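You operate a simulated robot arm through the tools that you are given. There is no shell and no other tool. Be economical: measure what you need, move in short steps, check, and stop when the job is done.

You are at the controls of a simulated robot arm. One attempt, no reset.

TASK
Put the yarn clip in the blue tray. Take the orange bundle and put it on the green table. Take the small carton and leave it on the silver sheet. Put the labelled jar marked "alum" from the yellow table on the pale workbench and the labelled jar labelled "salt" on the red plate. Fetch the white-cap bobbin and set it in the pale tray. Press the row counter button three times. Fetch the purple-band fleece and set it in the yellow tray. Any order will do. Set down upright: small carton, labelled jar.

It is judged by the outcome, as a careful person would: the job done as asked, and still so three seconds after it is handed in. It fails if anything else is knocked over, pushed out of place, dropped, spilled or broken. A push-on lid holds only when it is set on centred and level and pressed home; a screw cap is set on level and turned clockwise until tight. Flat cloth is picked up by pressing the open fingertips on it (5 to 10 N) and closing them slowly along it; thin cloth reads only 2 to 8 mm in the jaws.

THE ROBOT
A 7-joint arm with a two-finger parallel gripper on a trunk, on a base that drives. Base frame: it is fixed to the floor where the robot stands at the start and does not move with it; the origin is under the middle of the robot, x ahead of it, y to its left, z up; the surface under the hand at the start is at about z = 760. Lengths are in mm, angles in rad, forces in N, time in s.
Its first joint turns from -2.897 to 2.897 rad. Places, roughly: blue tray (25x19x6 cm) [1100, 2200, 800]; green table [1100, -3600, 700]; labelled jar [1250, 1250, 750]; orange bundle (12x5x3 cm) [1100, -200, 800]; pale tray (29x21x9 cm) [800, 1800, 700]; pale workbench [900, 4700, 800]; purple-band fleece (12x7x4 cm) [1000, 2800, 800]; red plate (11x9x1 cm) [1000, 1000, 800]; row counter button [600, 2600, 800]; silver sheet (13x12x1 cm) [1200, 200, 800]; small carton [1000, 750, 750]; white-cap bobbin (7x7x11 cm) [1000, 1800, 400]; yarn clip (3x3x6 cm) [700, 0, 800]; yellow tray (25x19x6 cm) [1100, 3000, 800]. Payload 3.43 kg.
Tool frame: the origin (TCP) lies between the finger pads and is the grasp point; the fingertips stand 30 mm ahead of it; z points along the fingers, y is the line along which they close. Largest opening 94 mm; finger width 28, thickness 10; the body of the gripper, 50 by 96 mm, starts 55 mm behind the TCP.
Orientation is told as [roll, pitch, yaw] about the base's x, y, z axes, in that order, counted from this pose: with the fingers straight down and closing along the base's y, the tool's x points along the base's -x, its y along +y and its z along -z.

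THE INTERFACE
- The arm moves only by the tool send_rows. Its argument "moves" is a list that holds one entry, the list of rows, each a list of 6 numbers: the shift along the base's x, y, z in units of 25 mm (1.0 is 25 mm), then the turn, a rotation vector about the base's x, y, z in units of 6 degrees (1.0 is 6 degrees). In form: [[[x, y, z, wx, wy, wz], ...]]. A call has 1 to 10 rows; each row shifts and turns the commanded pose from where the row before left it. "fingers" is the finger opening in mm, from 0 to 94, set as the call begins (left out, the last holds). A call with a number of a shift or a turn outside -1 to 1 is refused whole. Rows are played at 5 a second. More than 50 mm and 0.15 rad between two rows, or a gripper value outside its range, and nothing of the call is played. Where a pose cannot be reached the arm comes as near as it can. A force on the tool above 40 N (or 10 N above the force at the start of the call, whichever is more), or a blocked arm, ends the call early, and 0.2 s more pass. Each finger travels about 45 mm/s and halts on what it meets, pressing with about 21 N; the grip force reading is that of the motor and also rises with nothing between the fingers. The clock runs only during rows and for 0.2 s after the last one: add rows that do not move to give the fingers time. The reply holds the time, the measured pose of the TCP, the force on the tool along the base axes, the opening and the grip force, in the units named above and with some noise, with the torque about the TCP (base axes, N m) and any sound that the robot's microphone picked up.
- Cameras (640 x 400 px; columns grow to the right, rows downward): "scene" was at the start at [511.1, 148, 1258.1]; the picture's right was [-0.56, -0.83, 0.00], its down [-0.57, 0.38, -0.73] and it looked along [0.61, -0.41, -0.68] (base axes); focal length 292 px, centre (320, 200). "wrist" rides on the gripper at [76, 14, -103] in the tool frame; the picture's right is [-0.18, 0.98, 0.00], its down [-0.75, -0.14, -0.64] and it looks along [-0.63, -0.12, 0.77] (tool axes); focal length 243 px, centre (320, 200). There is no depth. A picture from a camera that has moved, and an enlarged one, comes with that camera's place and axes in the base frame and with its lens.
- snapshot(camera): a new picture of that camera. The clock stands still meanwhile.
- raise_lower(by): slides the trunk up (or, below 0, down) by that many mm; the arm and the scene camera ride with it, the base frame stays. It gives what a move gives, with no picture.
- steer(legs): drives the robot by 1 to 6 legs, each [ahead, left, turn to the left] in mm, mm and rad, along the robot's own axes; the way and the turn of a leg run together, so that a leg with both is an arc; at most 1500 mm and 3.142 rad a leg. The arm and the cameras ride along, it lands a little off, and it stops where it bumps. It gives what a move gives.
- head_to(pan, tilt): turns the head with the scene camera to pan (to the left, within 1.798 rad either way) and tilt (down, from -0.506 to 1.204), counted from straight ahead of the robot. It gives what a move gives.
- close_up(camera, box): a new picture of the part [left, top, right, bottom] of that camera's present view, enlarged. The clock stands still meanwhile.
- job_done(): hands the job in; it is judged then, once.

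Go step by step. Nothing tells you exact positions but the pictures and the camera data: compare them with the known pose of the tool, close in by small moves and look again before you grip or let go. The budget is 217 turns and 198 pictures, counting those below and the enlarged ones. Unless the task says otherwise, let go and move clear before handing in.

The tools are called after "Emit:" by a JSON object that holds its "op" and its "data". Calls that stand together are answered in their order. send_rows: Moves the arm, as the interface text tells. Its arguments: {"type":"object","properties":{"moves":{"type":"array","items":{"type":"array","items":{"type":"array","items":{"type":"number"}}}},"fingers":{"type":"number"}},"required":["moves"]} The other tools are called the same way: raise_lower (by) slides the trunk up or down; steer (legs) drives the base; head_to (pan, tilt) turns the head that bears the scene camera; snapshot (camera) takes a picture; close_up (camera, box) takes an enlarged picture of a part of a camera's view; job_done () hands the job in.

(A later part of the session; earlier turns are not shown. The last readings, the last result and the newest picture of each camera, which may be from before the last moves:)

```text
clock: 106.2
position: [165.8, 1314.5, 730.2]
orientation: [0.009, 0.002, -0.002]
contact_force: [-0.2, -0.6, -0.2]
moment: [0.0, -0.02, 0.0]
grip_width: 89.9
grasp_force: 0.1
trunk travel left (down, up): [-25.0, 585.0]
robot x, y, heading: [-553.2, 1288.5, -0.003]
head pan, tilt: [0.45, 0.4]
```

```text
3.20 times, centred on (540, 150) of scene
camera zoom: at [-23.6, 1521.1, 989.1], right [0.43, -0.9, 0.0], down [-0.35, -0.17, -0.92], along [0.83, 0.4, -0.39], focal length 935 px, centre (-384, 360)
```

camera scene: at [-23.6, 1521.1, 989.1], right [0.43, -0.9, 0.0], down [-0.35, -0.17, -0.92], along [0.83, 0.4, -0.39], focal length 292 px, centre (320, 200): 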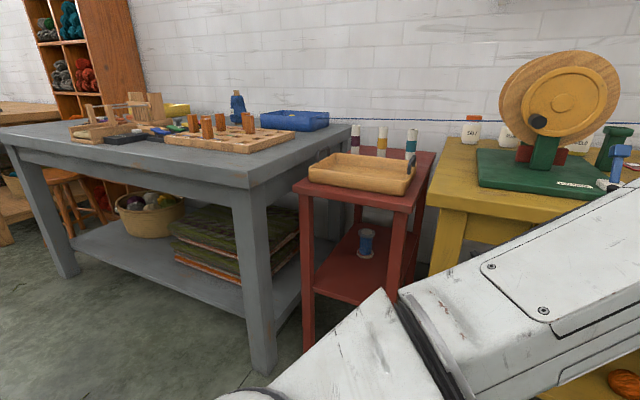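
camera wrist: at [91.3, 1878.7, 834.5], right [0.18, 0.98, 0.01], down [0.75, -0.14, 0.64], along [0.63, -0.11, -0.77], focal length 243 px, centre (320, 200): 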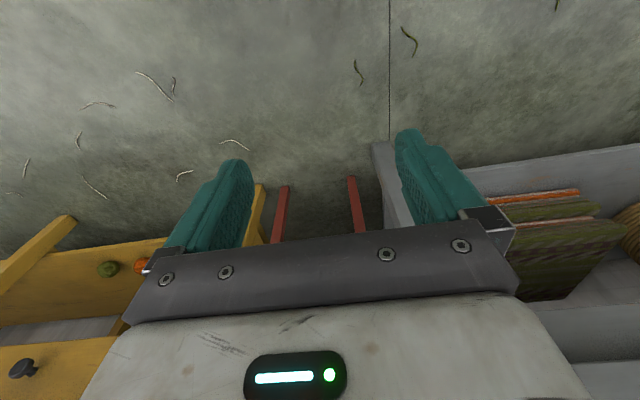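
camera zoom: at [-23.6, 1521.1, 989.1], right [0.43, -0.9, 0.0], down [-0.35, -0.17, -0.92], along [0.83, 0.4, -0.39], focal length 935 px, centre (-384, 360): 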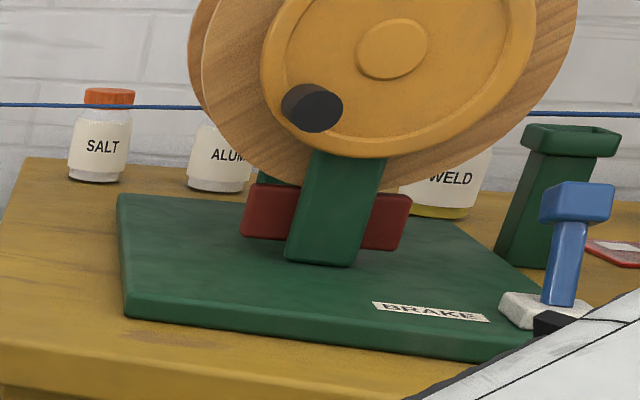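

The white-capped blue bobbin stands on the lower shelf at about (925,1782), z 345–455. I'll turn the hand to point forward with the camera on top (yaw π, then pitch).

Emit:
{"op": "send_rows", "data": {"moves": [[[0, 0, 0, 0, 0, 1], [0, 0, 0, 0, 0, 1], [0, 0, 0, 0, 0, 1], [0, 0, 0, 0, 0, 1], [0, 0, 0, 0, 0, 1], [0, 0, 0, 0, 0, 1], [0, 0, 0, 0, 0, 1], [0, 0, 0, 0, 0, 1], [0, 0, 0, 0, 0, 1], [0, 0, 0, 0, 0, 1]]]}}

Emit:
{"op": "send_rows", "data": {"moves": [[[0, 0, 0, 0, 0, 1], [0, 0, 0, 0, 0, 1], [0, 0, 0, 0, 0, 1], [0, 0, 0, 0, 0, 1], [0, 0, 0, 0, 0, 1], [0, 0, 0, 0, 0, 1], [0, 0, 0, 0, 0, 1], [0, 0, 0, 0, 0, 1], [0, 0, 0, 0, 0, 1], [0, 0, 0, 0, 0, 1]]]}}

Emit:
{"op": "send_rows", "data": {"moves": [[[0, 0, 0, 0, 0, 1], [0, 0, 0, 0, 0, 1], [0, 0, 0, 0, 0, 1], [0, 0, 0, 0, 0, 1], [0, 0, 0, 0, 0, 1], [0, 0, 0, 0, 0, 1], [0, 0, 0, 0, 0, 1], [0, 0, 0, 0, 0, 1], [0, 0, 0, 0, 0, 1], [0, 0, 0, 0, 0, 1]]]}}

```text
clock: 108.3
position: [165.5, 1315.6, 732.0]
orientation: [0.006, -0.001, 1.049]
contact_force: [-0.1, 0.0, -0.3]
moment: [0.0, 0.01, -0.02]
grip_width: 89.7
grasp_force: 0.0
trunk travel left (down, up): [-25.0, 585.0]
robot x, y, heading: [-550.5, 1290.0, -0.007]
head pan, tilt: [0.45, 0.4]
```

```text
clock: 110.7
position: [154.2, 1284.3, 690.3]
orientation: [0.174, 0.087, 2.06]
contact_force: [0.4, -0.8, 0.1]
moment: [-0.01, -0.01, 0.0]
grip_width: 90.0
grasp_force: 0.1
trunk travel left (down, up): [-25.0, 585.0]
robot x, y, heading: [-549.8, 1289.2, -0.007]
head pan, tilt: [0.45, 0.4]
stopped in row 10: the arm was blocked; the commanded pose is now the measured one
```

```text
clock: 111.2
position: [130.7, 1240.7, 643.7]
orientation: [0.446, 0.223, 2.196]
contact_force: [-0.7, 0.3, -0.1]
moment: [0.01, -0.01, 0.0]
grip_width: 90.4
grasp_force: 0.0
trunk travel left (down, up): [-25.0, 585.0]
robot x, y, heading: [-550.6, 1285.2, -0.009]
head pan, tilt: [0.45, 0.4]
stopped in row 2: the arm was blocked; the commanded pose is now the measured one
```

Yaw +π is past a joint limit; I'll go the other way (−π).

Emit:
{"op": "send_rows", "data": {"moves": [[[0.2, 0.3, 0.4, 0, 0, -1], [0.2, 0.3, 0.4, 0, 0, -1], [0.2, 0.3, 0.4, 0, 0, -1], [0.2, 0.3, 0.4, 0, 0, -1], [0.2, 0.3, 0.4, 0, 0, -1], [0.2, 0.3, 0.4, 0, 0, -1], [0.2, 0.3, 0.4, 0, 0, -1], [0, 0.3, 0.4, 0, 0, -1], [0, 0.3, 0.3, 0, 0, -1], [0, 0.3, 0, 0, 0, -1]]]}}

Emit:
{"op": "send_rows", "data": {"moves": [[[0, 0, 0, 0, 0, -1], [0, 0, 0, 0, 0, -1], [0, 0, 0, 0, 0, -1], [0, 0, 0, 0, 0, -1], [0, 0, 0, 0, 0, -1], [0, 0, 0, 0, 0, -1], [0, 0, 0, 0, 0, -1], [0, 0, 0, 0, 0, -1], [0, 0, 0, 0, 0, -1], [0, 0, 0, 0, 0, -1]]]}}

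Emit:
{"op": "send_rows", "data": {"moves": [[[0, 0, 0, 0, 0, -0.97], [0, 0, 0, 0, -1, 0], [0, 0, 0, 0, -1, 0], [0, 0, 0, -1, -0.13, 0], [0, 0, 0, -1, 0, 0], [0, 0, 0, -1, 0, 0], [0, 0, 0, -1, 0, 0], [0, 0, 0, -0.26, 0, 0]]]}}

```text
clock: 113.4
position: [155.2, 1304.7, 694.5]
orientation: [0.483, 0.366, 1.168]
contact_force: [-0.5, 0.3, -0.2]
moment: [-0.01, -0.04, -0.02]
grip_width: 90.0
grasp_force: 0.0
trunk travel left (down, up): [-25.0, 585.0]
robot x, y, heading: [-548.5, 1288.5, -0.006]
head pan, tilt: [0.45, 0.4]
stopped in row 10: the arm was blocked; the commanded pose is now the measured one
```

```text
clock: 115.6
position: [155.3, 1306.5, 696.3]
orientation: [0.484, 0.362, 0.122]
contact_force: [-0.7, 0.5, 0.4]
moment: [0.02, -0.02, -0.01]
grip_width: 89.9
grasp_force: 0.0
trunk travel left (down, up): [-25.0, 585.0]
robot x, y, heading: [-548.8, 1291.2, -0.007]
head pan, tilt: [0.45, 0.4]
```

```text
clock: 117.4
position: [156.7, 1305.6, 696.4]
orientation: [0.027, 0.133, -0.043]
contact_force: [0.0, -0.3, -1.2]
moment: [0.0, 0.01, 0.01]
grip_width: 89.9
grasp_force: 0.0
trunk travel left (down, up): [-25.0, 585.0]
robot x, y, heading: [-547.3, 1291.2, -0.009]
head pan, tilt: [0.45, 0.4]
```

Good; fix the residual and rotate yaw to −π.

Emit:
{"op": "send_rows", "data": {"moves": [[[0.4, 0, 0.5, -0.25, -1, 0], [0, 0, 0.5, 0, -0.3, -1], [0, 0, 0, 0, 0, -1], [0, 0, 0, 0, 0, -1], [0, 0, 0, 0, 0, -1], [0, 0, 0, 0, 0, -1], [0, 0, 0, 0, 0, -1], [0, 0, 0, 0, 0, -1], [0, 0, 0, 0, 0, -1], [0, 0, 0, 0, 0, -1]]]}}

Emit:
{"op": "send_rows", "data": {"moves": [[[0, 0, 0, 0, 0, -1], [0, 0, 0, 0, 0, -1], [0, 0, 0, 0, 0, -1], [0, 0, 0, 0, 0, -1], [0, 0, 0, 0, 0, -1], [0, 0, 0, 0, 0, -1], [0, 0, 0, 0, 0, -1], [0, 0, 0, 0, 0, -1], [0, 0, 0, 0, 0, -1], [0, 0, 0, 0, 0, -1]]]}}

Emit:
{"op": "send_rows", "data": {"moves": [[[0, 0, 0, 0, 0, -1], [0, 0, 0, 0, 0, -1], [0, 0, 0, 0, 0, -1], [0, 0, 0, 0, 0, -1], [0, 0, 0, 0, 0, -1], [0, 0, 0, 0, 0, -1], [0, 0, 0, 0, 0, -1], [0, 0, 0, 0, 0, -1], [0, 0, 0, 0, 0, -1], [0, 0, 0, 0, 0, -1]]]}}

```text
clock: 119.6
position: [164.6, 1306.1, 719.6]
orientation: [0.007, -0.003, -0.989]
contact_force: [0.3, -0.4, 0.1]
moment: [0.01, 0.0, 0.03]
grip_width: 89.7
grasp_force: 0.1
trunk travel left (down, up): [-25.0, 585.0]
robot x, y, heading: [-552.8, 1288.1, -0.007]
head pan, tilt: [0.45, 0.4]
```

```text
clock: 121.8
position: [164.7, 1306.4, 719.7]
orientation: [0.007, -0.004, -2.037]
contact_force: [-0.3, -1.1, -0.8]
moment: [0.01, -0.01, 0.0]
grip_width: 90.2
grasp_force: 0.0
trunk travel left (down, up): [-25.0, 585.0]
robot x, y, heading: [-550.5, 1292.8, -0.007]
head pan, tilt: [0.45, 0.4]
```

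```text
clock: 124.0
position: [164.9, 1305.8, 719.8]
orientation: [0.006, -0.004, -3.083]
contact_force: [-0.1, 0.2, -0.4]
moment: [0.02, 0.02, 0.01]
grip_width: 90.0
grasp_force: 0.1
trunk travel left (down, up): [-25.0, 585.0]
robot x, y, heading: [-550.2, 1289.2, -0.01]
head pan, tilt: [0.45, 0.4]
```

Emit:
{"op": "send_rows", "data": {"moves": [[[0.3, 0, 0, 0, -1, -0.3], [0.3, 0, 0, 0, -1, -0.2], [0.3, 0, 0, 0, -1, 0], [0.3, 0, 0, 0, -1, 0], [0.3, 0, 0, 0, -1, 0], [0.3, 0, 0, 0, -1, 0], [0.3, 0, 0, 0, -1, 0], [0.3, 0, 0, 0, -1, 0]]]}}

Emit:
{"op": "send_rows", "data": {"moves": [[[0.3, 0, -0.5, 0, -1, 0], [0.3, 0, -1, 0, -1, 0], [0.3, 0, -1, 0, -1, 0], [0.3, 0, -1, 0, -1, 0], [0.3, 0, -1, 0, -1, 0], [0.3, 0, -1, 0, -1, 0], [0.3, 0, -1, 0, -1, 0]]]}}

Emit:
{"op": "snapshot", "data": {"camera": "wrist"}}

Emit:
{"op": "snapshot", "data": {"camera": "scene"}}

```text
clock: 125.8
position: [226.9, 1304.4, 720.6]
orientation: [0.021, 0.835, -3.13]
contact_force: [0.3, 0.4, -0.5]
moment: [-0.02, -0.03, -0.03]
grip_width: 90.2
grasp_force: 0.1
trunk travel left (down, up): [-25.0, 585.0]
robot x, y, heading: [-549.1, 1287.5, -0.003]
head pan, tilt: [0.45, 0.4]
```

```text
clock: 127.4
position: [277.4, 1306.0, 559.7]
orientation: [1.315, 1.562, -1.842]
contact_force: [0.4, 0.0, -0.3]
moment: [0.01, -0.02, 0.03]
grip_width: 89.9
grasp_force: 0.1
trunk travel left (down, up): [-25.0, 585.0]
robot x, y, heading: [-551.4, 1288.4, -0.006]
head pan, tilt: [0.45, 0.4]
```

```text
125 pictures are left
camera wrist: at [175.5, 1292.7, 635.6], right [-0.01, -0.98, -0.18], down [-0.64, 0.14, -0.75], along [0.77, 0.1, -0.63], focal length 243 px, centre (320, 200)
```

wrist: 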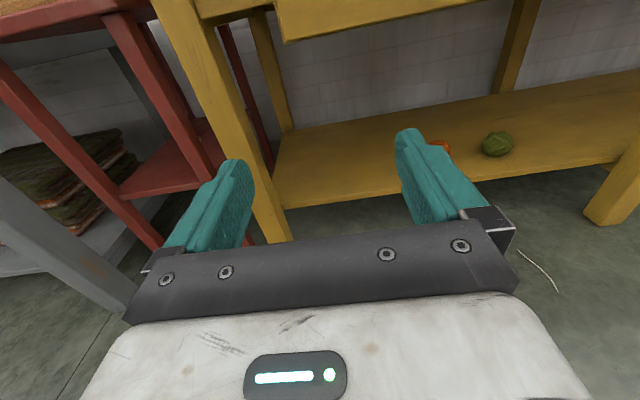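

```text
124 pictures are left
camera scene: at [-23.3, 1520.7, 989.2], right [0.43, -0.9, 0.0], down [-0.35, -0.17, -0.92], along [0.83, 0.4, -0.39], focal length 292 px, centre (320, 200)
```

scene: 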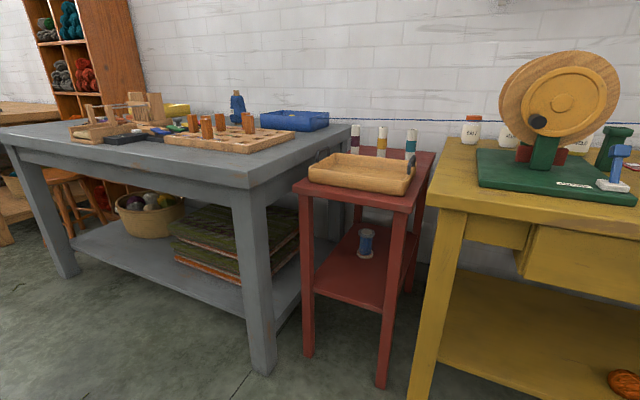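

Hand points forward. Lower to shelf height and drive in line with the bobbin.

Emit:
{"op": "send_rows", "data": {"moves": [[[0, 0, -1, 0, 0, 0], [0, 0, -1, 0, 0, 0], [0, 0, -1, 0, 0, 0], [0, 0, -1, 0, 0, 0], [0, 0, -1, 0, 0, 0], [0, 0, -1, 0, 0, 0]]]}}

Emit:
{"op": "steer", "data": {"legs": [[0, 475, 0.006]]}}

Emit:
{"op": "snapshot", "data": {"camera": "wrist"}}

Emit:
{"op": "head_to", "data": {"pan": -0.2, "tilt": 0.5}}

Emit:
{"op": "snapshot", "data": {"camera": "scene"}}

```text
clock: 128.8
position: [279.0, 1307.1, 407.9]
orientation: [1.238, 1.564, -1.917]
contact_force: [0.7, 0.5, 0.0]
moment: [0.01, 0.03, -0.01]
grip_width: 90.0
grasp_force: 0.0
trunk travel left (down, up): [-25.0, 585.0]
robot x, y, heading: [-551.0, 1285.8, -0.007]
head pan, tilt: [0.45, 0.4]
```

```text
clock: 131.7
position: [282.5, 1779.4, 407.7]
orientation: [1.181, 1.562, -1.978]
contact_force: [0.6, -0.5, 0.3]
moment: [0.0, -0.01, 0.01]
grip_width: 90.1
grasp_force: 0.0
trunk travel left (down, up): [-25.0, 585.0]
robot x, y, heading: [-547.5, 1764.2, -0.013]
head pan, tilt: [0.45, 0.4]
```

```text
123 pictures are left
camera wrist: at [180.1, 1766.6, 484.0], right [-0.02, -0.98, -0.18], down [-0.64, 0.15, -0.75], along [0.77, 0.1, -0.63], focal length 243 px, centre (320, 200)
```

wrist: 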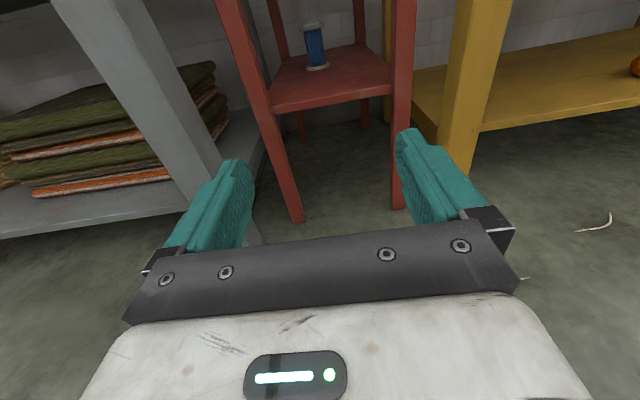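

```text
clock: 132.7
position: [281.1, 1779.2, 406.8]
orientation: [1.179, 1.561, -1.979]
contact_force: [-0.3, 0.4, 0.2]
moment: [0.02, 0.0, 0.03]
grip_width: 90.0
grasp_force: 0.1
trunk travel left (down, up): [-25.0, 585.0]
robot x, y, heading: [-549.7, 1765.5, -0.007]
head pan, tilt: [-0.201, 0.499]
```

```text
122 pictures are left
camera scene: at [-13.5, 1935.3, 980.0], right [-0.21, -0.98, 0.0], down [-0.47, 0.1, -0.88], along [0.86, -0.18, -0.48], focal length 292 px, centre (320, 200)
```

scene: 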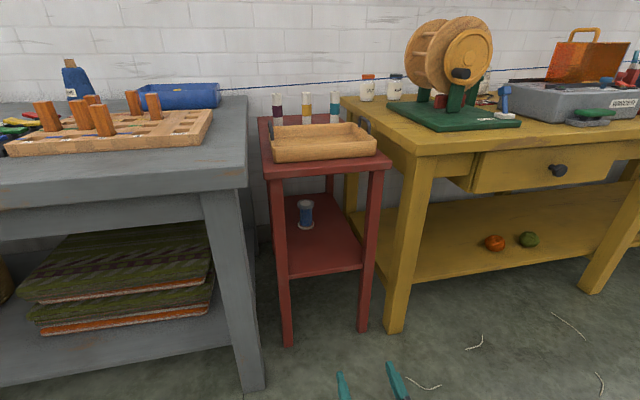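

Emit:
{"op": "head_to", "data": {"pan": -0.4, "tilt": 1.2}}

Emit:
{"op": "snapshot", "data": {"camera": "scene"}}

```text
clock: 133.8
position: [282.7, 1779.2, 407.6]
orientation: [1.178, 1.563, -1.979]
contact_force: [-0.5, 0.3, 0.8]
moment: [-0.03, -0.04, 0.01]
grip_width: 90.0
grasp_force: 0.1
trunk travel left (down, up): [-25.0, 585.0]
robot x, y, heading: [-548.9, 1761.9, -0.006]
head pan, tilt: [-0.4, 1.201]
```

```text
121 pictures are left
camera scene: at [-51.2, 1931.9, 926.3], right [-0.4, -0.92, 0.0], down [-0.85, 0.37, -0.36], along [0.33, -0.14, -0.93], focal length 292 px, centre (320, 200)
```

scene: 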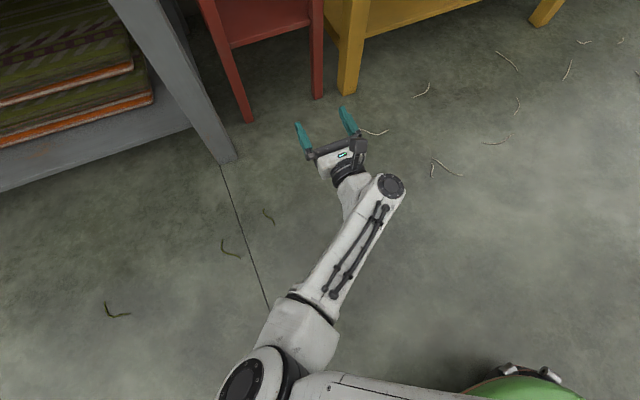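

The elbow flares left; I'll test whether stretching the arm in free space straightens it (drive back a bit to compensate).

Emit:
{"op": "send_rows", "data": {"moves": [[[1, 0, 0, 0, 0, 0], [1, 0, 0, 0, 0, 0], [1, 0, 0, 0, 0, 0], [1, 0, 0, 0, 0, 0], [1, 0, 0, 0, 0, 0], [1, 0, 0, 0, 0, 0]]]}}

Emit:
{"op": "snapshot", "data": {"camera": "scene"}}

```text
clock: 135.2
position: [433.4, 1778.9, 407.9]
orientation: [1.2, 1.561, -1.956]
contact_force: [0.6, 1.4, -0.8]
moment: [-0.02, -0.02, -0.03]
grip_width: 90.0
grasp_force: 0.1
trunk travel left (down, up): [-25.0, 585.0]
robot x, y, heading: [-545.7, 1765.3, -0.009]
head pan, tilt: [-0.4, 1.201]
```

```text
120 pictures are left
camera scene: at [-51.3, 1932.0, 926.3], right [-0.4, -0.92, 0.0], down [-0.86, 0.37, -0.36], along [0.33, -0.14, -0.93], focal length 292 px, centre (320, 200)
```

scene: 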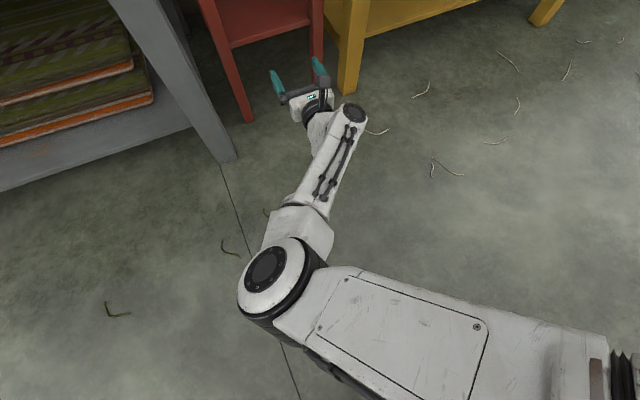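

Stretching alone isn't enough. I'll raise the trunk and lower the hand relative to it, so the arm reaches down more in-line.

Emit:
{"op": "raise_lower", "data": {"by": 250}}

Emit:
{"op": "send_rows", "data": {"moves": [[[-0.5, 0, -1, 0, 0, 0], [-0.5, 0, -1, 0, 0, 0], [-0.5, 0, -1, 0, 0, 0], [-0.5, 0, -1, 0, 0, 0], [-0.5, 0, -1, 0, 0, 0], [0, 0, -1, 0, 0, 0], [0, 0, -1, 0, 0, 0], [0, 0, -1, 0, 0, 0], [0, 0, -1, 0, 0, 0], [0, 0, -1, 0, 0, 0]]]}}

Emit:
{"op": "snapshot", "data": {"camera": "scene"}}

```text
clock: 137.8
position: [433.2, 1780.2, 657.4]
orientation: [1.173, 1.561, -1.985]
contact_force: [0.5, 1.1, 0.2]
moment: [0.0, -0.02, 0.0]
grip_width: 90.0
grasp_force: 0.1
trunk travel left (down, up): [-275.0, 335.0]
robot x, y, heading: [-549.0, 1762.2, -0.004]
head pan, tilt: [-0.4, 1.201]
```

```text
clock: 139.9
position: [368.3, 1780.4, 474.0]
orientation: [1.207, 1.561, -1.952]
contact_force: [-0.3, 0.2, -0.1]
moment: [0.0, -0.02, -0.01]
grip_width: 89.8
grasp_force: 0.0
out of reach, approached as far as the arm can: row 8, 9, 10
trunk travel left (down, up): [-275.0, 335.0]
robot x, y, heading: [-546.3, 1761.5, -0.007]
head pan, tilt: [-0.4, 1.201]
```

```text
119 pictures are left
camera scene: at [-51.2, 1931.9, 1176.3], right [-0.4, -0.92, 0.0], down [-0.86, 0.37, -0.36], along [0.33, -0.14, -0.93], focal length 292 px, centre (320, 200)
```

scene: 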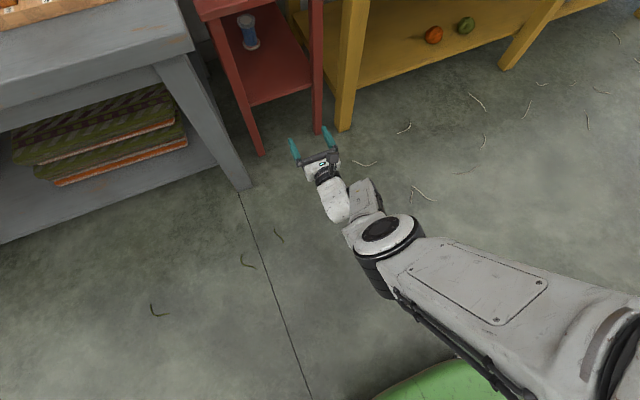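

Emit:
{"op": "raise_lower", "data": {"by": -130}}

Emit:
{"op": "send_rows", "data": {"moves": [[[0.8, 0, 0.5, 0, 0, 0], [0.8, 0, 0.5, 0, 0, 0], [0.8, 0, 0.5, 0, 0, 0], [0.5, 0, 0.5, 0, 0, 0], [0, 0, 0, 0, 0, 0]]]}}

Emit:
{"op": "snapshot", "data": {"camera": "scene"}}

```text
clock: 141.5
position: [369.2, 1780.9, 345.0]
orientation: [1.184, 1.563, -1.972]
contact_force: [0.4, -0.5, 0.0]
moment: [-0.03, 0.03, -0.01]
grip_width: 90.0
grasp_force: 0.0
trunk travel left (down, up): [-145.0, 465.0]
robot x, y, heading: [-548.4, 1766.3, -0.009]
head pan, tilt: [-0.4, 1.201]
```

```text
clock: 142.7
position: [441.3, 1782.7, 394.3]
orientation: [1.195, 1.561, -1.961]
contact_force: [0.3, 0.1, -0.1]
moment: [0.03, 0.01, 0.01]
grip_width: 90.3
grasp_force: 0.1
trunk travel left (down, up): [-145.0, 465.0]
robot x, y, heading: [-548.1, 1766.8, -0.004]
head pan, tilt: [-0.4, 1.201]
```

```text
118 pictures are left
camera scene: at [-51.2, 1931.9, 1046.2], right [-0.4, -0.92, 0.0], down [-0.86, 0.37, -0.36], along [0.33, -0.14, -0.93], focal length 292 px, centre (320, 200)
```

scene: 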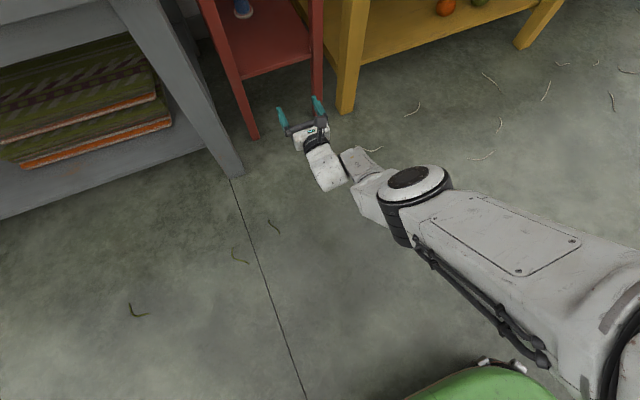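

Better: elbow is nearly in line now. Drop a bit more.

Emit:
{"op": "raise_lower", "data": {"by": -60}}

Emit:
{"op": "send_rows", "data": {"moves": [[[0, 0, 0.6, 0, 0, 0], [0, 0, 0.6, 0, 0, 0], [0, 0, 0.6, 0, 0, 0], [0, 0, 0.6, 0, 0, 0], [0, 0, 0, 0, 0, 0]]]}}

Emit:
{"op": "snapshot", "data": {"camera": "scene"}}

Emit:
{"op": "snapshot", "data": {"camera": "wrist"}}

```text
clock: 143.7
position: [441.1, 1781.6, 334.2]
orientation: [1.187, 1.563, -1.971]
contact_force: [0.1, 0.8, -0.6]
moment: [0.0, 0.0, -0.02]
grip_width: 90.2
grasp_force: 0.1
trunk travel left (down, up): [-85.0, 525.0]
robot x, y, heading: [-548.8, 1764.1, -0.016]
head pan, tilt: [-0.4, 1.201]
```

```text
clock: 144.9
position: [445.5, 1781.3, 352.7]
orientation: [1.37, 1.562, -1.788]
contact_force: [-0.2, -0.3, -0.1]
moment: [-0.02, -0.02, -0.01]
grip_width: 89.9
grasp_force: 0.1
out of reach, approached as far as the arm can: row 2, 3, 4
trunk travel left (down, up): [-85.0, 525.0]
robot x, y, heading: [-546.2, 1767.7, -0.013]
head pan, tilt: [-0.4, 1.201]
```

```text
117 pictures are left
camera scene: at [-51.2, 1931.9, 986.3], right [-0.4, -0.92, 0.0], down [-0.86, 0.37, -0.36], along [0.33, -0.14, -0.93], focal length 292 px, centre (320, 200)
```

scene: 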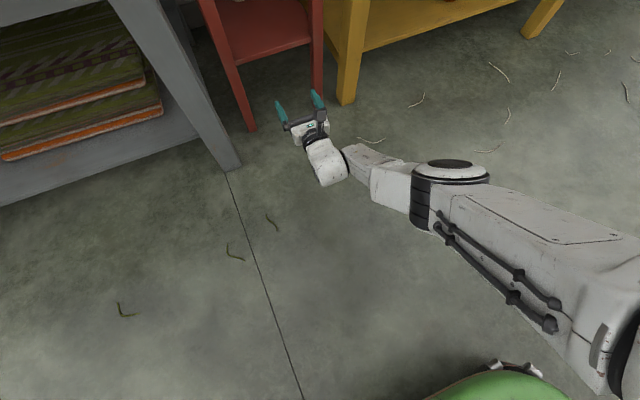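

```text
116 pictures are left
camera wrist: at [343.3, 1768.3, 428.7], right [-0.02, -0.98, -0.18], down [-0.64, 0.15, -0.75], along [0.77, 0.1, -0.63], focal length 243 px, centre (320, 200)
```

wrist: 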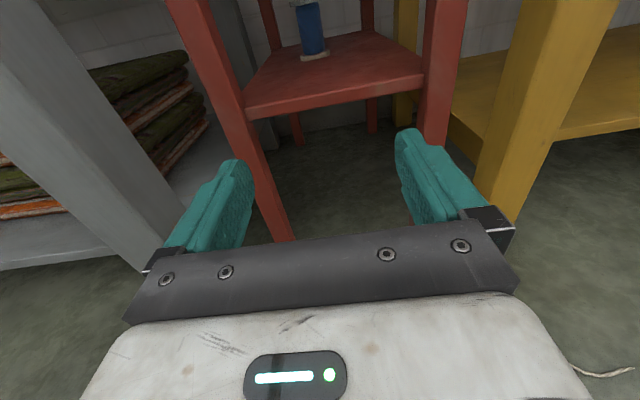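

Hand at branch with elbow slightly right; I'll raise the trunk to bring the TCP to ~400 and turn the robot −8° so the forearm lies in the gap between the legs.

Emit:
{"op": "raise_lower", "data": {"by": 45}}

Emit:
{"op": "steer", "data": {"legs": [[0, 134, -0.13]]}}

Emit:
{"op": "snapshot", "data": {"camera": "wrist"}}

Emit:
{"op": "snapshot", "data": {"camera": "scene"}}

```text
clock: 145.8
position: [445.9, 1779.8, 397.8]
orientation: [1.362, 1.562, -1.796]
contact_force: [-0.5, -0.6, -0.9]
moment: [0.01, 0.01, -0.02]
grip_width: 89.9
grasp_force: 0.1
trunk travel left (down, up): [-130.0, 480.0]
robot x, y, heading: [-547.1, 1764.4, -0.014]
head pan, tilt: [-0.4, 1.201]
```

```text
clock: 147.1
position: [449.5, 1789.8, 397.7]
orientation: [1.364, 1.563, -1.926]
contact_force: [1.2, 0.5, -0.2]
moment: [0.02, 0.01, -0.02]
grip_width: 90.1
grasp_force: 0.0
trunk travel left (down, up): [-130.0, 480.0]
robot x, y, heading: [-539.7, 1901.9, -0.143]
head pan, tilt: [-0.4, 1.201]
```

```text
115 pictures are left
camera wrist: at [346.7, 1790.7, 473.7], right [-0.14, -0.97, -0.18], down [-0.62, 0.23, -0.75], along [0.77, 0.0, -0.63], focal length 243 px, centre (320, 200)
```

wrist: 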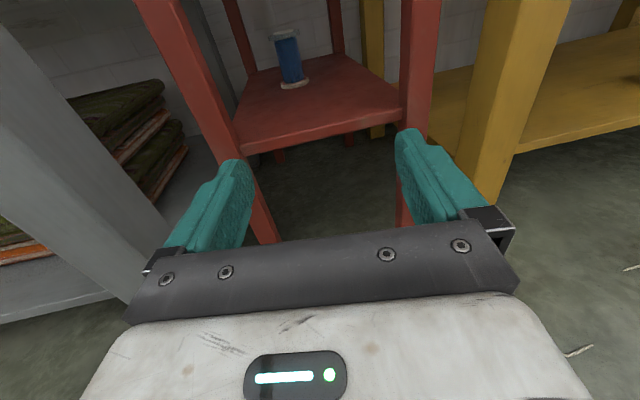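

```text
114 pictures are left
camera scene: at [-23.4, 2003.8, 1031.3], right [-0.51, -0.86, 0.0], down [-0.8, 0.48, -0.36], along [0.31, -0.19, -0.93], focal length 292 px, centre (320, 200)
```

scene: 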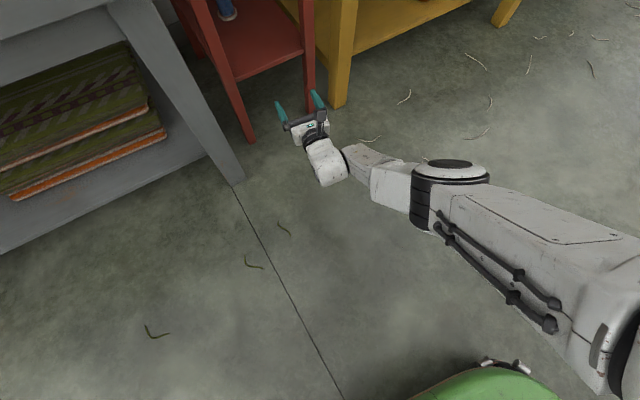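

Drive in most of the way and check.

Emit:
{"op": "steer", "data": {"legs": [[298, 37, 0]]}}

Emit:
{"op": "snapshot", "data": {"camera": "wrist"}}

Emit:
{"op": "head_to", "data": {"pan": -0.4, "tilt": 0.9}}

Emit:
{"op": "snapshot", "data": {"camera": "scene"}}

```text
clock: 149.2
position: [765.7, 1780.7, 398.4]
orientation: [1.347, 1.562, -1.945]
contact_force: [-0.5, -0.4, -0.4]
moment: [-0.03, 0.02, 0.03]
grip_width: 89.9
grasp_force: 0.1
trunk travel left (down, up): [-130.0, 480.0]
robot x, y, heading: [-221.2, 1892.7, -0.144]
head pan, tilt: [-0.4, 1.201]
```

```text
113 pictures are left
camera wrist: at [661.9, 1781.1, 473.6], right [-0.15, -0.97, -0.18], down [-0.62, 0.23, -0.75], along [0.77, 0.0, -0.63], focal length 243 px, centre (320, 200)
```

wrist: 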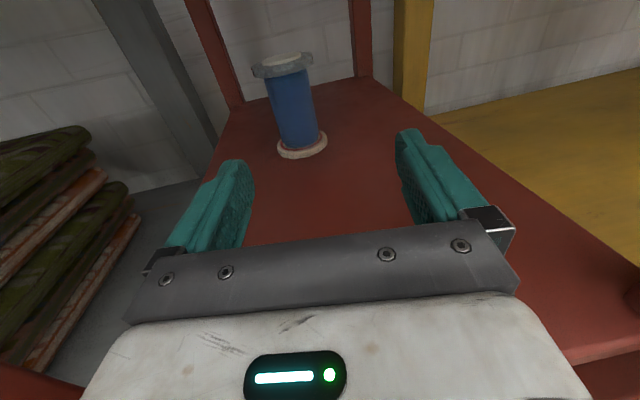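

```text
clock: 150.0
position: [764.2, 1778.7, 397.4]
orientation: [1.344, 1.562, -1.945]
contact_force: [0.4, 1.5, -0.3]
moment: [-0.01, 0.01, -0.02]
grip_width: 89.8
grasp_force: 0.1
trunk travel left (down, up): [-130.0, 480.0]
robot x, y, heading: [-219.9, 1895.0, -0.145]
head pan, tilt: [-0.4, 0.901]
```

```text
112 pictures are left
camera scene: at [309.3, 1985.2, 1051.0], right [-0.52, -0.86, 0.0], down [-0.67, 0.4, -0.62], along [0.53, -0.32, -0.78], focal length 292 px, centre (320, 200)
```

scene: 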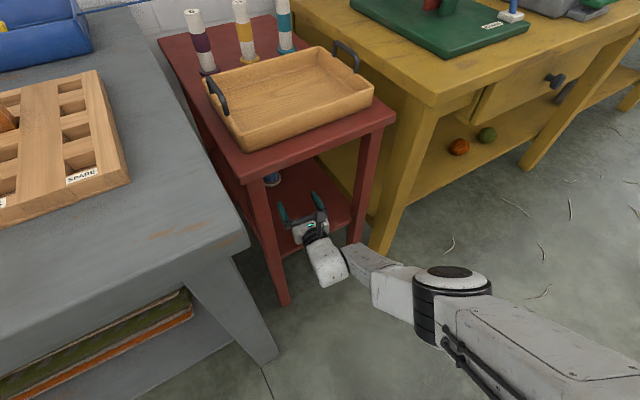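

Bobbin axis at about (932,1787). Drive the last ~150 mm in two legs of one call.

Emit:
{"op": "steer", "data": {"legs": [[80, 16, 0]]}}

Emit:
{"op": "snapshot", "data": {"camera": "wrist"}}

Emit:
{"op": "snapshot", "data": {"camera": "scene"}}

```text
clock: 151.1
position: [846.8, 1785.6, 397.4]
orientation: [1.347, 1.561, -1.941]
contact_force: [-0.1, -0.2, 0.1]
moment: [0.0, 0.02, 0.0]
grip_width: 90.0
grasp_force: 0.2
trunk travel left (down, up): [-130.0, 480.0]
robot x, y, heading: [-135.4, 1896.9, -0.144]
head pan, tilt: [-0.4, 0.901]
```

```text
111 pictures are left
camera wrist: at [744.7, 1785.9, 473.7], right [-0.15, -0.97, -0.18], down [-0.62, 0.23, -0.75], along [0.77, 0.0, -0.63], focal length 243 px, centre (320, 200)
```

wrist: 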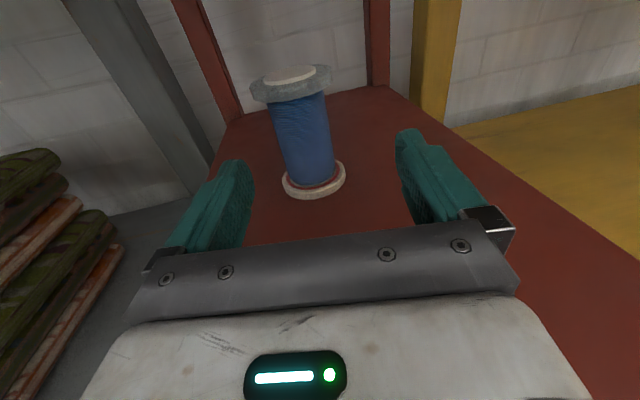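

```text
110 pictures are left
camera scene: at [392.0, 1989.7, 1051.1], right [-0.51, -0.86, 0.0], down [-0.67, 0.4, -0.62], along [0.53, -0.32, -0.78], focal length 292 px, centre (320, 200)
```

scene: 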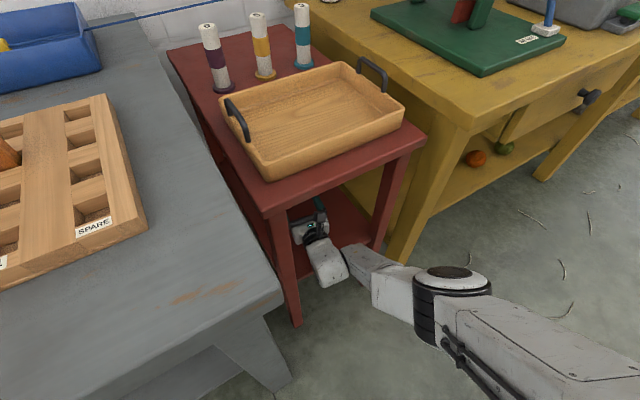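

Emit:
{"op": "steer", "data": {"legs": [[70, 13, 0]]}}

Emit:
{"op": "snapshot", "data": {"camera": "wrist"}}

Emit:
{"op": "snapshot", "data": {"camera": "scene"}}

```text
clock: 152.1
position: [920.1, 1787.6, 396.6]
orientation: [1.347, 1.562, -1.942]
contact_force: [-0.2, 0.3, 0.0]
moment: [-0.02, 0.03, 0.01]
grip_width: 89.8
grasp_force: 0.2
trunk travel left (down, up): [-130.0, 480.0]
robot x, y, heading: [-66.3, 1901.0, -0.138]
head pan, tilt: [-0.4, 0.901]
```

```text
109 pictures are left
camera wrist: at [817.0, 1788.7, 473.7], right [-0.15, -0.97, -0.18], down [-0.62, 0.23, -0.75], along [0.77, 0.0, -0.63], focal length 243 px, centre (320, 200)
```

wrist: 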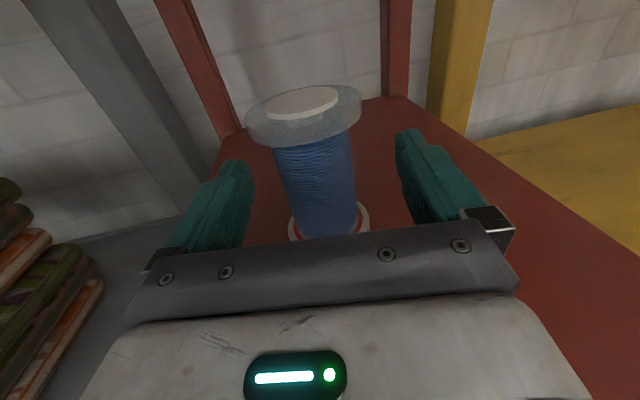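

```text
108 pictures are left
camera scene: at [464.4, 1992.7, 1051.1], right [-0.52, -0.86, 0.0], down [-0.67, 0.4, -0.62], along [0.53, -0.32, -0.78], focal length 292 px, centre (320, 200)
```

scene: 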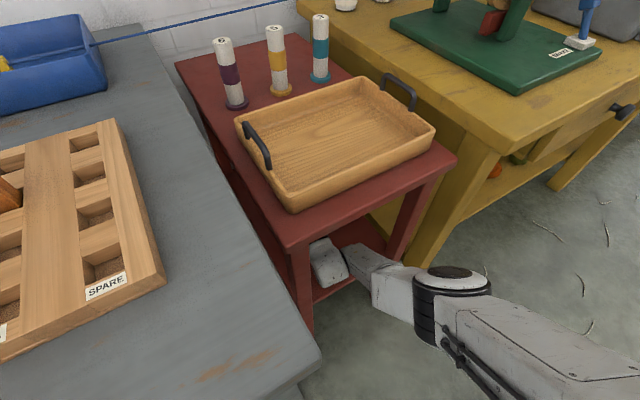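

Emit:
{"op": "steer", "data": {"legs": [[26, 3, 0]]}}

Emit:
{"op": "snapshot", "data": {"camera": "wrist"}}

Emit:
{"op": "close_up", "data": {"camera": "scene", "box": [260, 160, 480, 340]}}

```text
clock: 152.9
position: [946.3, 1787.2, 397.9]
orientation: [1.342, 1.562, -1.947]
contact_force: [-0.1, -0.1, -0.1]
moment: [-0.02, -0.03, 0.02]
grip_width: 89.9
grasp_force: 0.0
trunk travel left (down, up): [-130.0, 480.0]
robot x, y, heading: [-41.2, 1903.4, -0.148]
head pan, tilt: [-0.4, 0.901]
```

```text
107 pictures are left
camera wrist: at [843.6, 1788.0, 473.7], right [-0.15, -0.97, -0.18], down [-0.62, 0.23, -0.75], along [0.77, 0.0, -0.63], focal length 243 px, centre (320, 200)
```

wrist: 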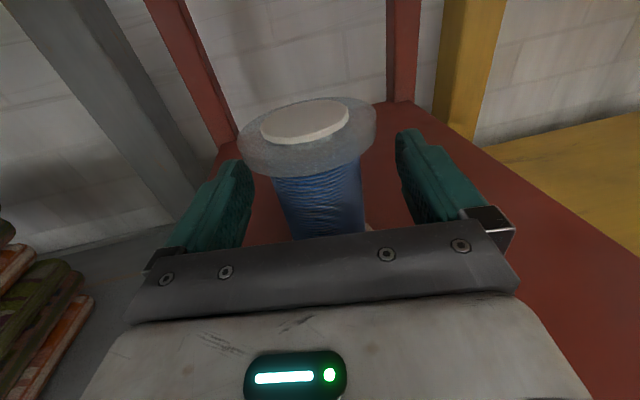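

```text
2.22 times, centred on (370, 250) of scene
camera zoom: at [490.9, 1991.9, 1051.1], right [-0.52, -0.86, 0.0], down [-0.67, 0.4, -0.62], along [0.53, -0.32, -0.78], focal length 650 px, centre (209, 89)
```

zoom: 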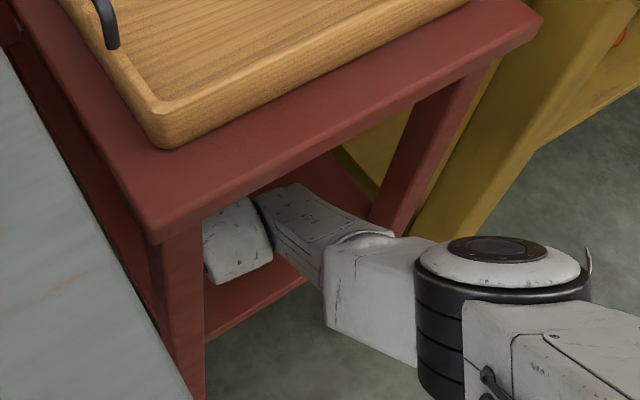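

Bobbin is between the fingers. Close.

Emit:
{"op": "send_rows", "data": {"moves": [[[0, 0, 0, 0, 0, 0], [0, 0, 0, 0, 0, 0], [0, 0, 0, 0, 0, 0], [0, 0, 0, 0, 0, 0], [0, 0, 0, 0, 0, 0]]], "fingers": 20}}

Emit:
{"op": "snapshot", "data": {"camera": "wrist"}}

```text
clock: 154.1
position: [947.5, 1787.3, 397.1]
orientation: [1.36, 1.563, -1.931]
contact_force: [0.3, 0.7, 0.8]
moment: [0.11, 0.0, 0.02]
grip_width: 50.4
grasp_force: 20.9
trunk travel left (down, up): [-130.0, 480.0]
robot x, y, heading: [-36.7, 1899.8, -0.143]
head pan, tilt: [-0.4, 0.901]
```

```text
105 pictures are left
camera wrist: at [843.6, 1788.1, 473.7], right [-0.15, -0.97, -0.18], down [-0.62, 0.23, -0.75], along [0.77, 0.0, -0.63], focal length 243 px, centre (320, 200)
```

wrist: 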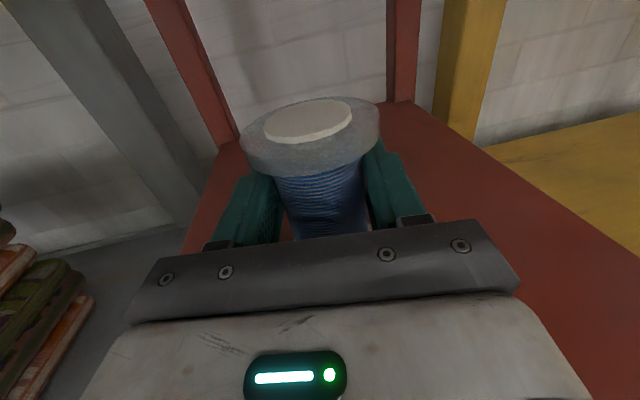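

Gripped at 50 mm. Lift 25 mm via the trunk and back straight out.

Emit:
{"op": "raise_lower", "data": {"by": 25}}

Emit:
{"op": "steer", "data": {"legs": [[-550, -80, 0]]}}

Emit:
{"op": "snapshot", "data": {"camera": "wrist"}}

Emit:
{"op": "snapshot", "data": {"camera": "scene"}}

```text
clock: 154.8
position: [946.7, 1786.8, 421.9]
orientation: [1.327, 1.563, -1.96]
contact_force: [-1.0, 0.9, 0.1]
moment: [0.0, 0.0, -0.01]
grip_width: 50.3
grasp_force: 21.1
trunk travel left (down, up): [-155.0, 455.0]
robot x, y, heading: [-41.4, 1900.3, -0.14]
head pan, tilt: [-0.4, 0.901]
```

```text
clock: 158.0
position: [398.1, 1785.5, 422.6]
orientation: [1.347, 1.562, -1.942]
contact_force: [-0.2, -0.2, -0.8]
moment: [0.0, 0.0, -0.05]
grip_width: 50.4
grasp_force: 21.1
trunk travel left (down, up): [-155.0, 455.0]
robot x, y, heading: [-588.8, 1897.5, -0.132]
head pan, tilt: [-0.4, 0.901]
```

```text
104 pictures are left
camera wrist: at [296.2, 1785.9, 498.7], right [-0.14, -0.97, -0.18], down [-0.62, 0.23, -0.75], along [0.77, 0.0, -0.63], focal length 243 px, centre (320, 200)
```

wrist: 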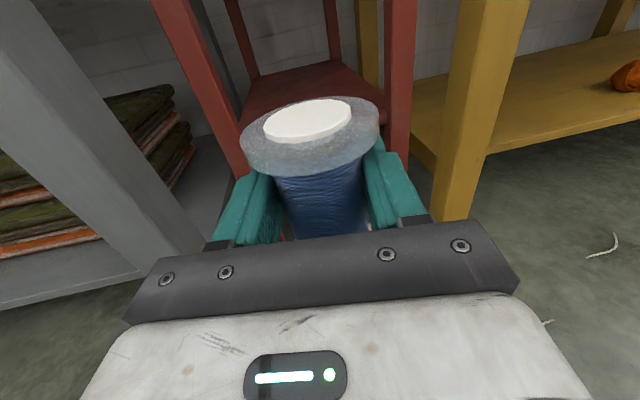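

```text
103 pictures are left
camera scene: at [-57.4, 1988.3, 1076.1], right [-0.51, -0.86, 0.0], down [-0.67, 0.4, -0.62], along [0.53, -0.32, -0.78], focal length 292 px, centre (320, 200)
```

scene: 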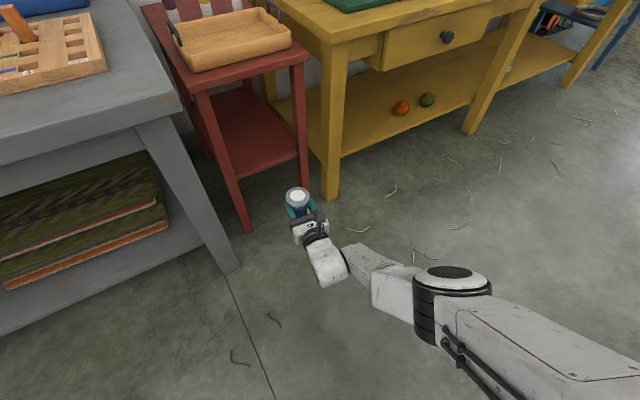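

Bobbin held. Raise the trunk and rotate the hand to point down (bobbin will lie in the tray).

Emit:
{"op": "raise_lower", "data": {"by": 380}}

Emit:
{"op": "send_rows", "data": {"moves": [[[-0.8, 0, 0.3, 0, 1, 0], [-0.8, 0, 0.3, 0, 1, 0], [-0.8, 0, 0.3, 0, 1, 0], [-0.8, 0, 0.3, 0, 1, 0], [-0.8, 0, 0.3, 0, 1, 0], [-0.8, 0, 0.3, 0, 1, 0], [-0.8, 0, 0.3, 0, 1, 0], [-0.8, 0, 0.3, 0, 1, 0]]]}}

Emit:
{"op": "send_rows", "data": {"moves": [[[-0.8, 0, 0.2, 0, 1, 0], [-0.8, 0, 0.2, 0, 1, 0], [-0.8, 0, 0.2, 0, 1, 0], [-0.8, 0, 0.2, 0, 1, 0], [-0.5, 0, 0.2, 0, 1, 0], [-0.5, 0, 0.2, 0, 1, 0], [-0.5, 0, 0.2, 0, 0.9, 0]]]}}

Emit:
{"op": "snapshot", "data": {"camera": "wrist"}}

Emit:
{"op": "snapshot", "data": {"camera": "scene"}}

```text
clock: 161.7
position: [398.2, 1784.8, 802.3]
orientation: [1.334, 1.56, -1.951]
contact_force: [0.1, 0.3, -1.2]
moment: [0.01, 0.01, -0.03]
grip_width: 49.7
grasp_force: 21.3
trunk travel left (down, up): [-535.0, 75.0]
robot x, y, heading: [-587.7, 1895.0, -0.137]
head pan, tilt: [-0.4, 0.901]
```

```text
clock: 163.5
position: [352.1, 1784.4, 674.2]
orientation: [0.154, 0.87, -3.128]
contact_force: [0.3, 0.3, 0.0]
moment: [-0.03, 0.01, -0.01]
grip_width: 49.7
grasp_force: 21.3
out of reach, approached as far as the arm can: row 1, 2, 3, 4, 5, 6, 7, 8
trunk travel left (down, up): [-535.0, 75.0]
robot x, y, heading: [-587.4, 1898.4, -0.137]
head pan, tilt: [-0.4, 0.901]
```

```text
clock: 165.1
position: [227.0, 1794.2, 628.3]
orientation: [0.086, 0.255, -3.13]
contact_force: [-0.6, -0.5, -2.0]
moment: [-0.02, -0.02, 0.01]
grip_width: 49.1
grasp_force: 21.5
out of reach, approached as far as the arm can: row 1, 2, 3, 5
trunk travel left (down, up): [-535.0, 75.0]
robot x, y, heading: [-586.3, 1895.1, -0.134]
head pan, tilt: [-0.4, 0.901]
```

```text
102 pictures are left
camera wrist: at [274.3, 1790.1, 748.1], right [-0.19, -0.98, 0.04], down [-0.89, 0.18, 0.42], along [-0.42, 0.05, -0.91], focal length 243 px, centre (320, 200)
```

wrist: 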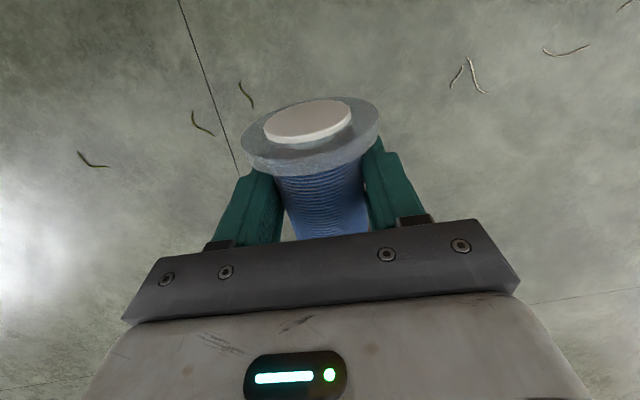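

```text
101 pictures are left
camera scene: at [-57.3, 1988.4, 1456.1], right [-0.51, -0.86, 0.0], down [-0.67, 0.4, -0.62], along [0.53, -0.32, -0.78], focal length 292 px, centre (320, 200)
```

scene: 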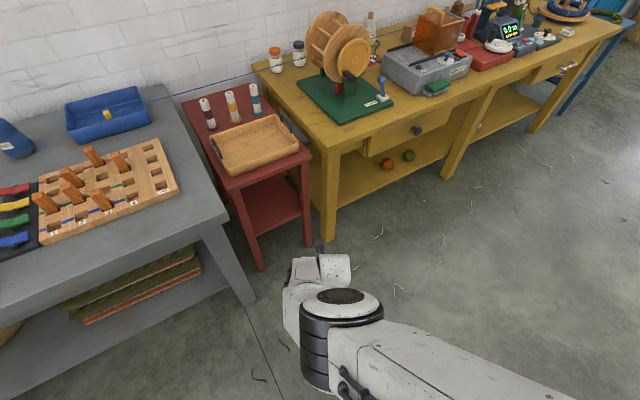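

Emit:
{"op": "send_rows", "data": {"moves": [[[0, 0, 1, 0.2, 0.5, 0], [0, 0, 1, 0.2, 0.5, 0], [0, 0, 1, 0.2, 0.5, 0], [0, 0, 1, 0.2, 0.5, 0], [0, 0, 1, 0, 0.4, 0], [0, 0, 1, 0, 0, 0], [0, 0, 1, 0, 0, 0], [0, 0, 1, 0, 0, 0], [0, 0, 1, 0, 0, 0], [0, 0, 1, 0, 0, 0]]]}}

Emit:
{"op": "head_to", "data": {"pan": 0.1, "tilt": 0.8}}

Emit:
{"op": "snapshot", "data": {"camera": "scene"}}

```text
clock: 167.3
position: [224.6, 1796.4, 878.0]
orientation: [0.0, 0.004, 3.139]
contact_force: [0.0, -0.1, -1.0]
moment: [0.02, -0.03, 0.03]
grip_width: 49.0
grasp_force: 20.8
trunk travel left (down, up): [-535.0, 75.0]
robot x, y, heading: [-587.2, 1894.2, -0.136]
head pan, tilt: [-0.4, 0.901]
```

```text
clock: 168.2
position: [224.6, 1794.1, 876.8]
orientation: [0.0, 0.004, 3.138]
contact_force: [-0.5, 1.0, -1.3]
moment: [-0.01, -0.01, -0.02]
grip_width: 48.8
grasp_force: 21.0
trunk travel left (down, up): [-535.0, 75.0]
robot x, y, heading: [-588.1, 1893.4, -0.136]
head pan, tilt: [0.099, 0.799]
```

```text
100 pictures are left
camera scene: at [-41.5, 2023.9, 1463.9], right [-0.04, -1.0, 0.0], down [-0.72, 0.03, -0.7], along [0.7, -0.03, -0.72], focal length 292 px, centre (320, 200)
```

scene: 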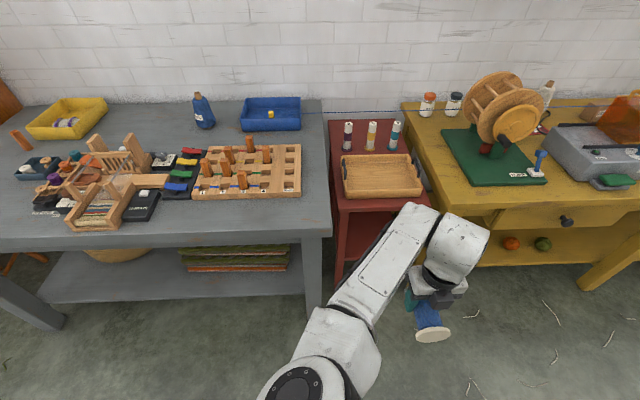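

Now turn straight and drive over the pale tray (~(815,1752)).

Emit:
{"op": "steer", "data": {"legs": [[0, -150, 0.136], [480, 0, 0]]}}

Emit:
{"op": "snapshot", "data": {"camera": "scene"}}

Emit:
{"op": "snapshot", "data": {"camera": "wrist"}}

```text
clock: 172.0
position: [692.5, 1756.9, 877.2]
orientation: [-0.002, 0.003, -3.007]
contact_force: [0.2, -0.2, -0.9]
moment: [-0.03, -0.03, 0.0]
grip_width: 48.5
grasp_force: 21.5
trunk travel left (down, up): [-535.0, 75.0]
robot x, y, heading: [-121.8, 1744.8, -0.0]
head pan, tilt: [0.099, 0.799]
```

```text
99 pictures are left
camera scene: at [397.9, 1946.9, 1464.0], right [0.1, -1.0, 0.0], down [-0.71, -0.07, -0.7], along [0.69, 0.07, -0.72], focal length 292 px, centre (320, 200)
```

scene: 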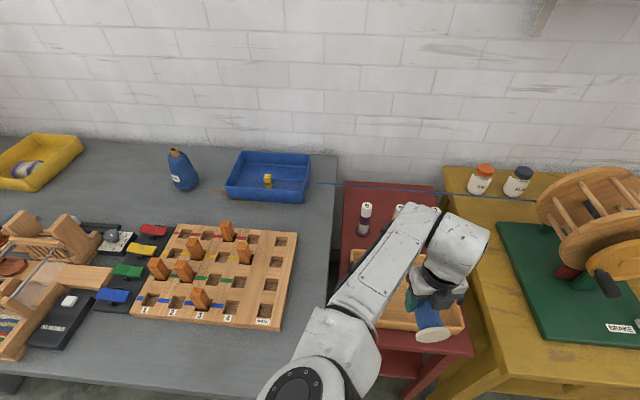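

```text
98 pictures are left
camera wrist: at [770.2, 1752.6, 980.2], right [-0.05, -1.0, 0.0], down [-0.77, 0.04, 0.64], along [-0.64, 0.03, -0.77], focal length 243 px, centre (320, 200)
```

wrist: 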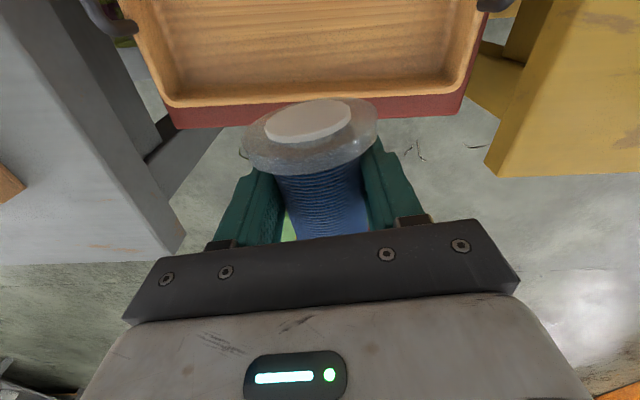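

Tray spans x≈690–900, y≈1634–1899. Shift to (795,1766) and lower.

Emit:
{"op": "send_rows", "data": {"moves": [[[1, 0.1, 0, 0, 0, 0], [1, 0.1, 0, 0, 0, 0], [1, 0.1, 0, 0, 0, 0], [1, 0.1, 0, 0, 0, 0], [0.1, 0, -0.9, 0, 0, 0], [0, 0, -0.9, 0, 0, 0], [0, 0, -0.9, 0, 0, 0], [0, 0, -0.9, 0, 0, 0]]]}}

Emit:
{"op": "snapshot", "data": {"camera": "wrist"}}

Emit:
{"op": "close_up", "data": {"camera": "scene", "box": [320, 160, 500, 360]}}

```text
clock: 173.8
position: [795.2, 1767.8, 788.3]
orientation: [0.0, 0.002, -3.007]
contact_force: [-0.3, -0.2, 0.0]
moment: [0.04, -0.01, 0.01]
grip_width: 48.3
grasp_force: 21.1
trunk travel left (down, up): [-535.0, 75.0]
robot x, y, heading: [-124.2, 1744.4, -0.0]
head pan, tilt: [0.099, 0.799]
```

```text
97 pictures are left
camera wrist: at [872.7, 1763.0, 890.8], right [-0.05, -1.0, 0.0], down [-0.77, 0.04, 0.64], along [-0.64, 0.03, -0.77], focal length 243 px, centre (320, 200)
```

wrist: 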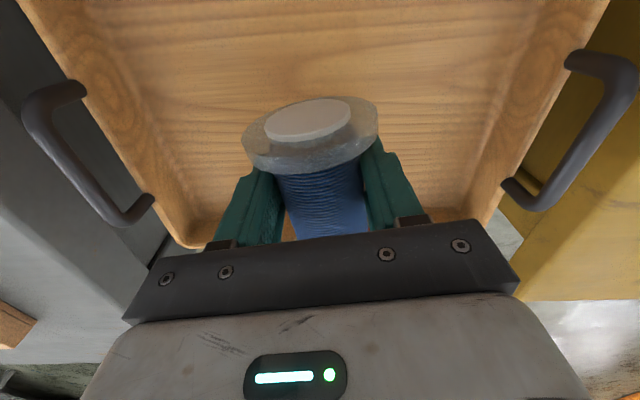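

```text
2.00 times, centred on (410, 260) of scene
camera zoom: at [398.0, 1947.0, 1464.0], right [0.1, -1.0, 0.0], down [-0.71, -0.07, -0.7], along [0.69, 0.07, -0.72], focal length 585 px, centre (140, 80)
```

zoom: 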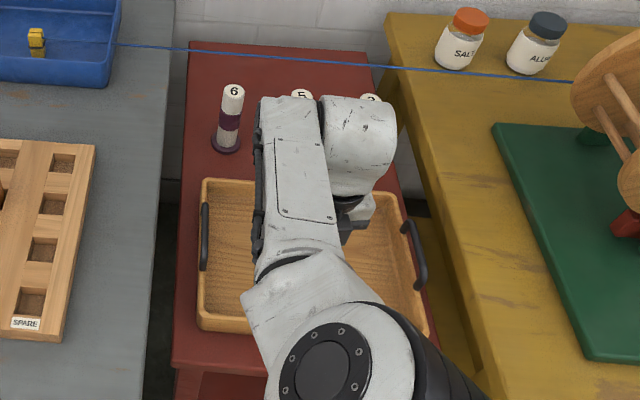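

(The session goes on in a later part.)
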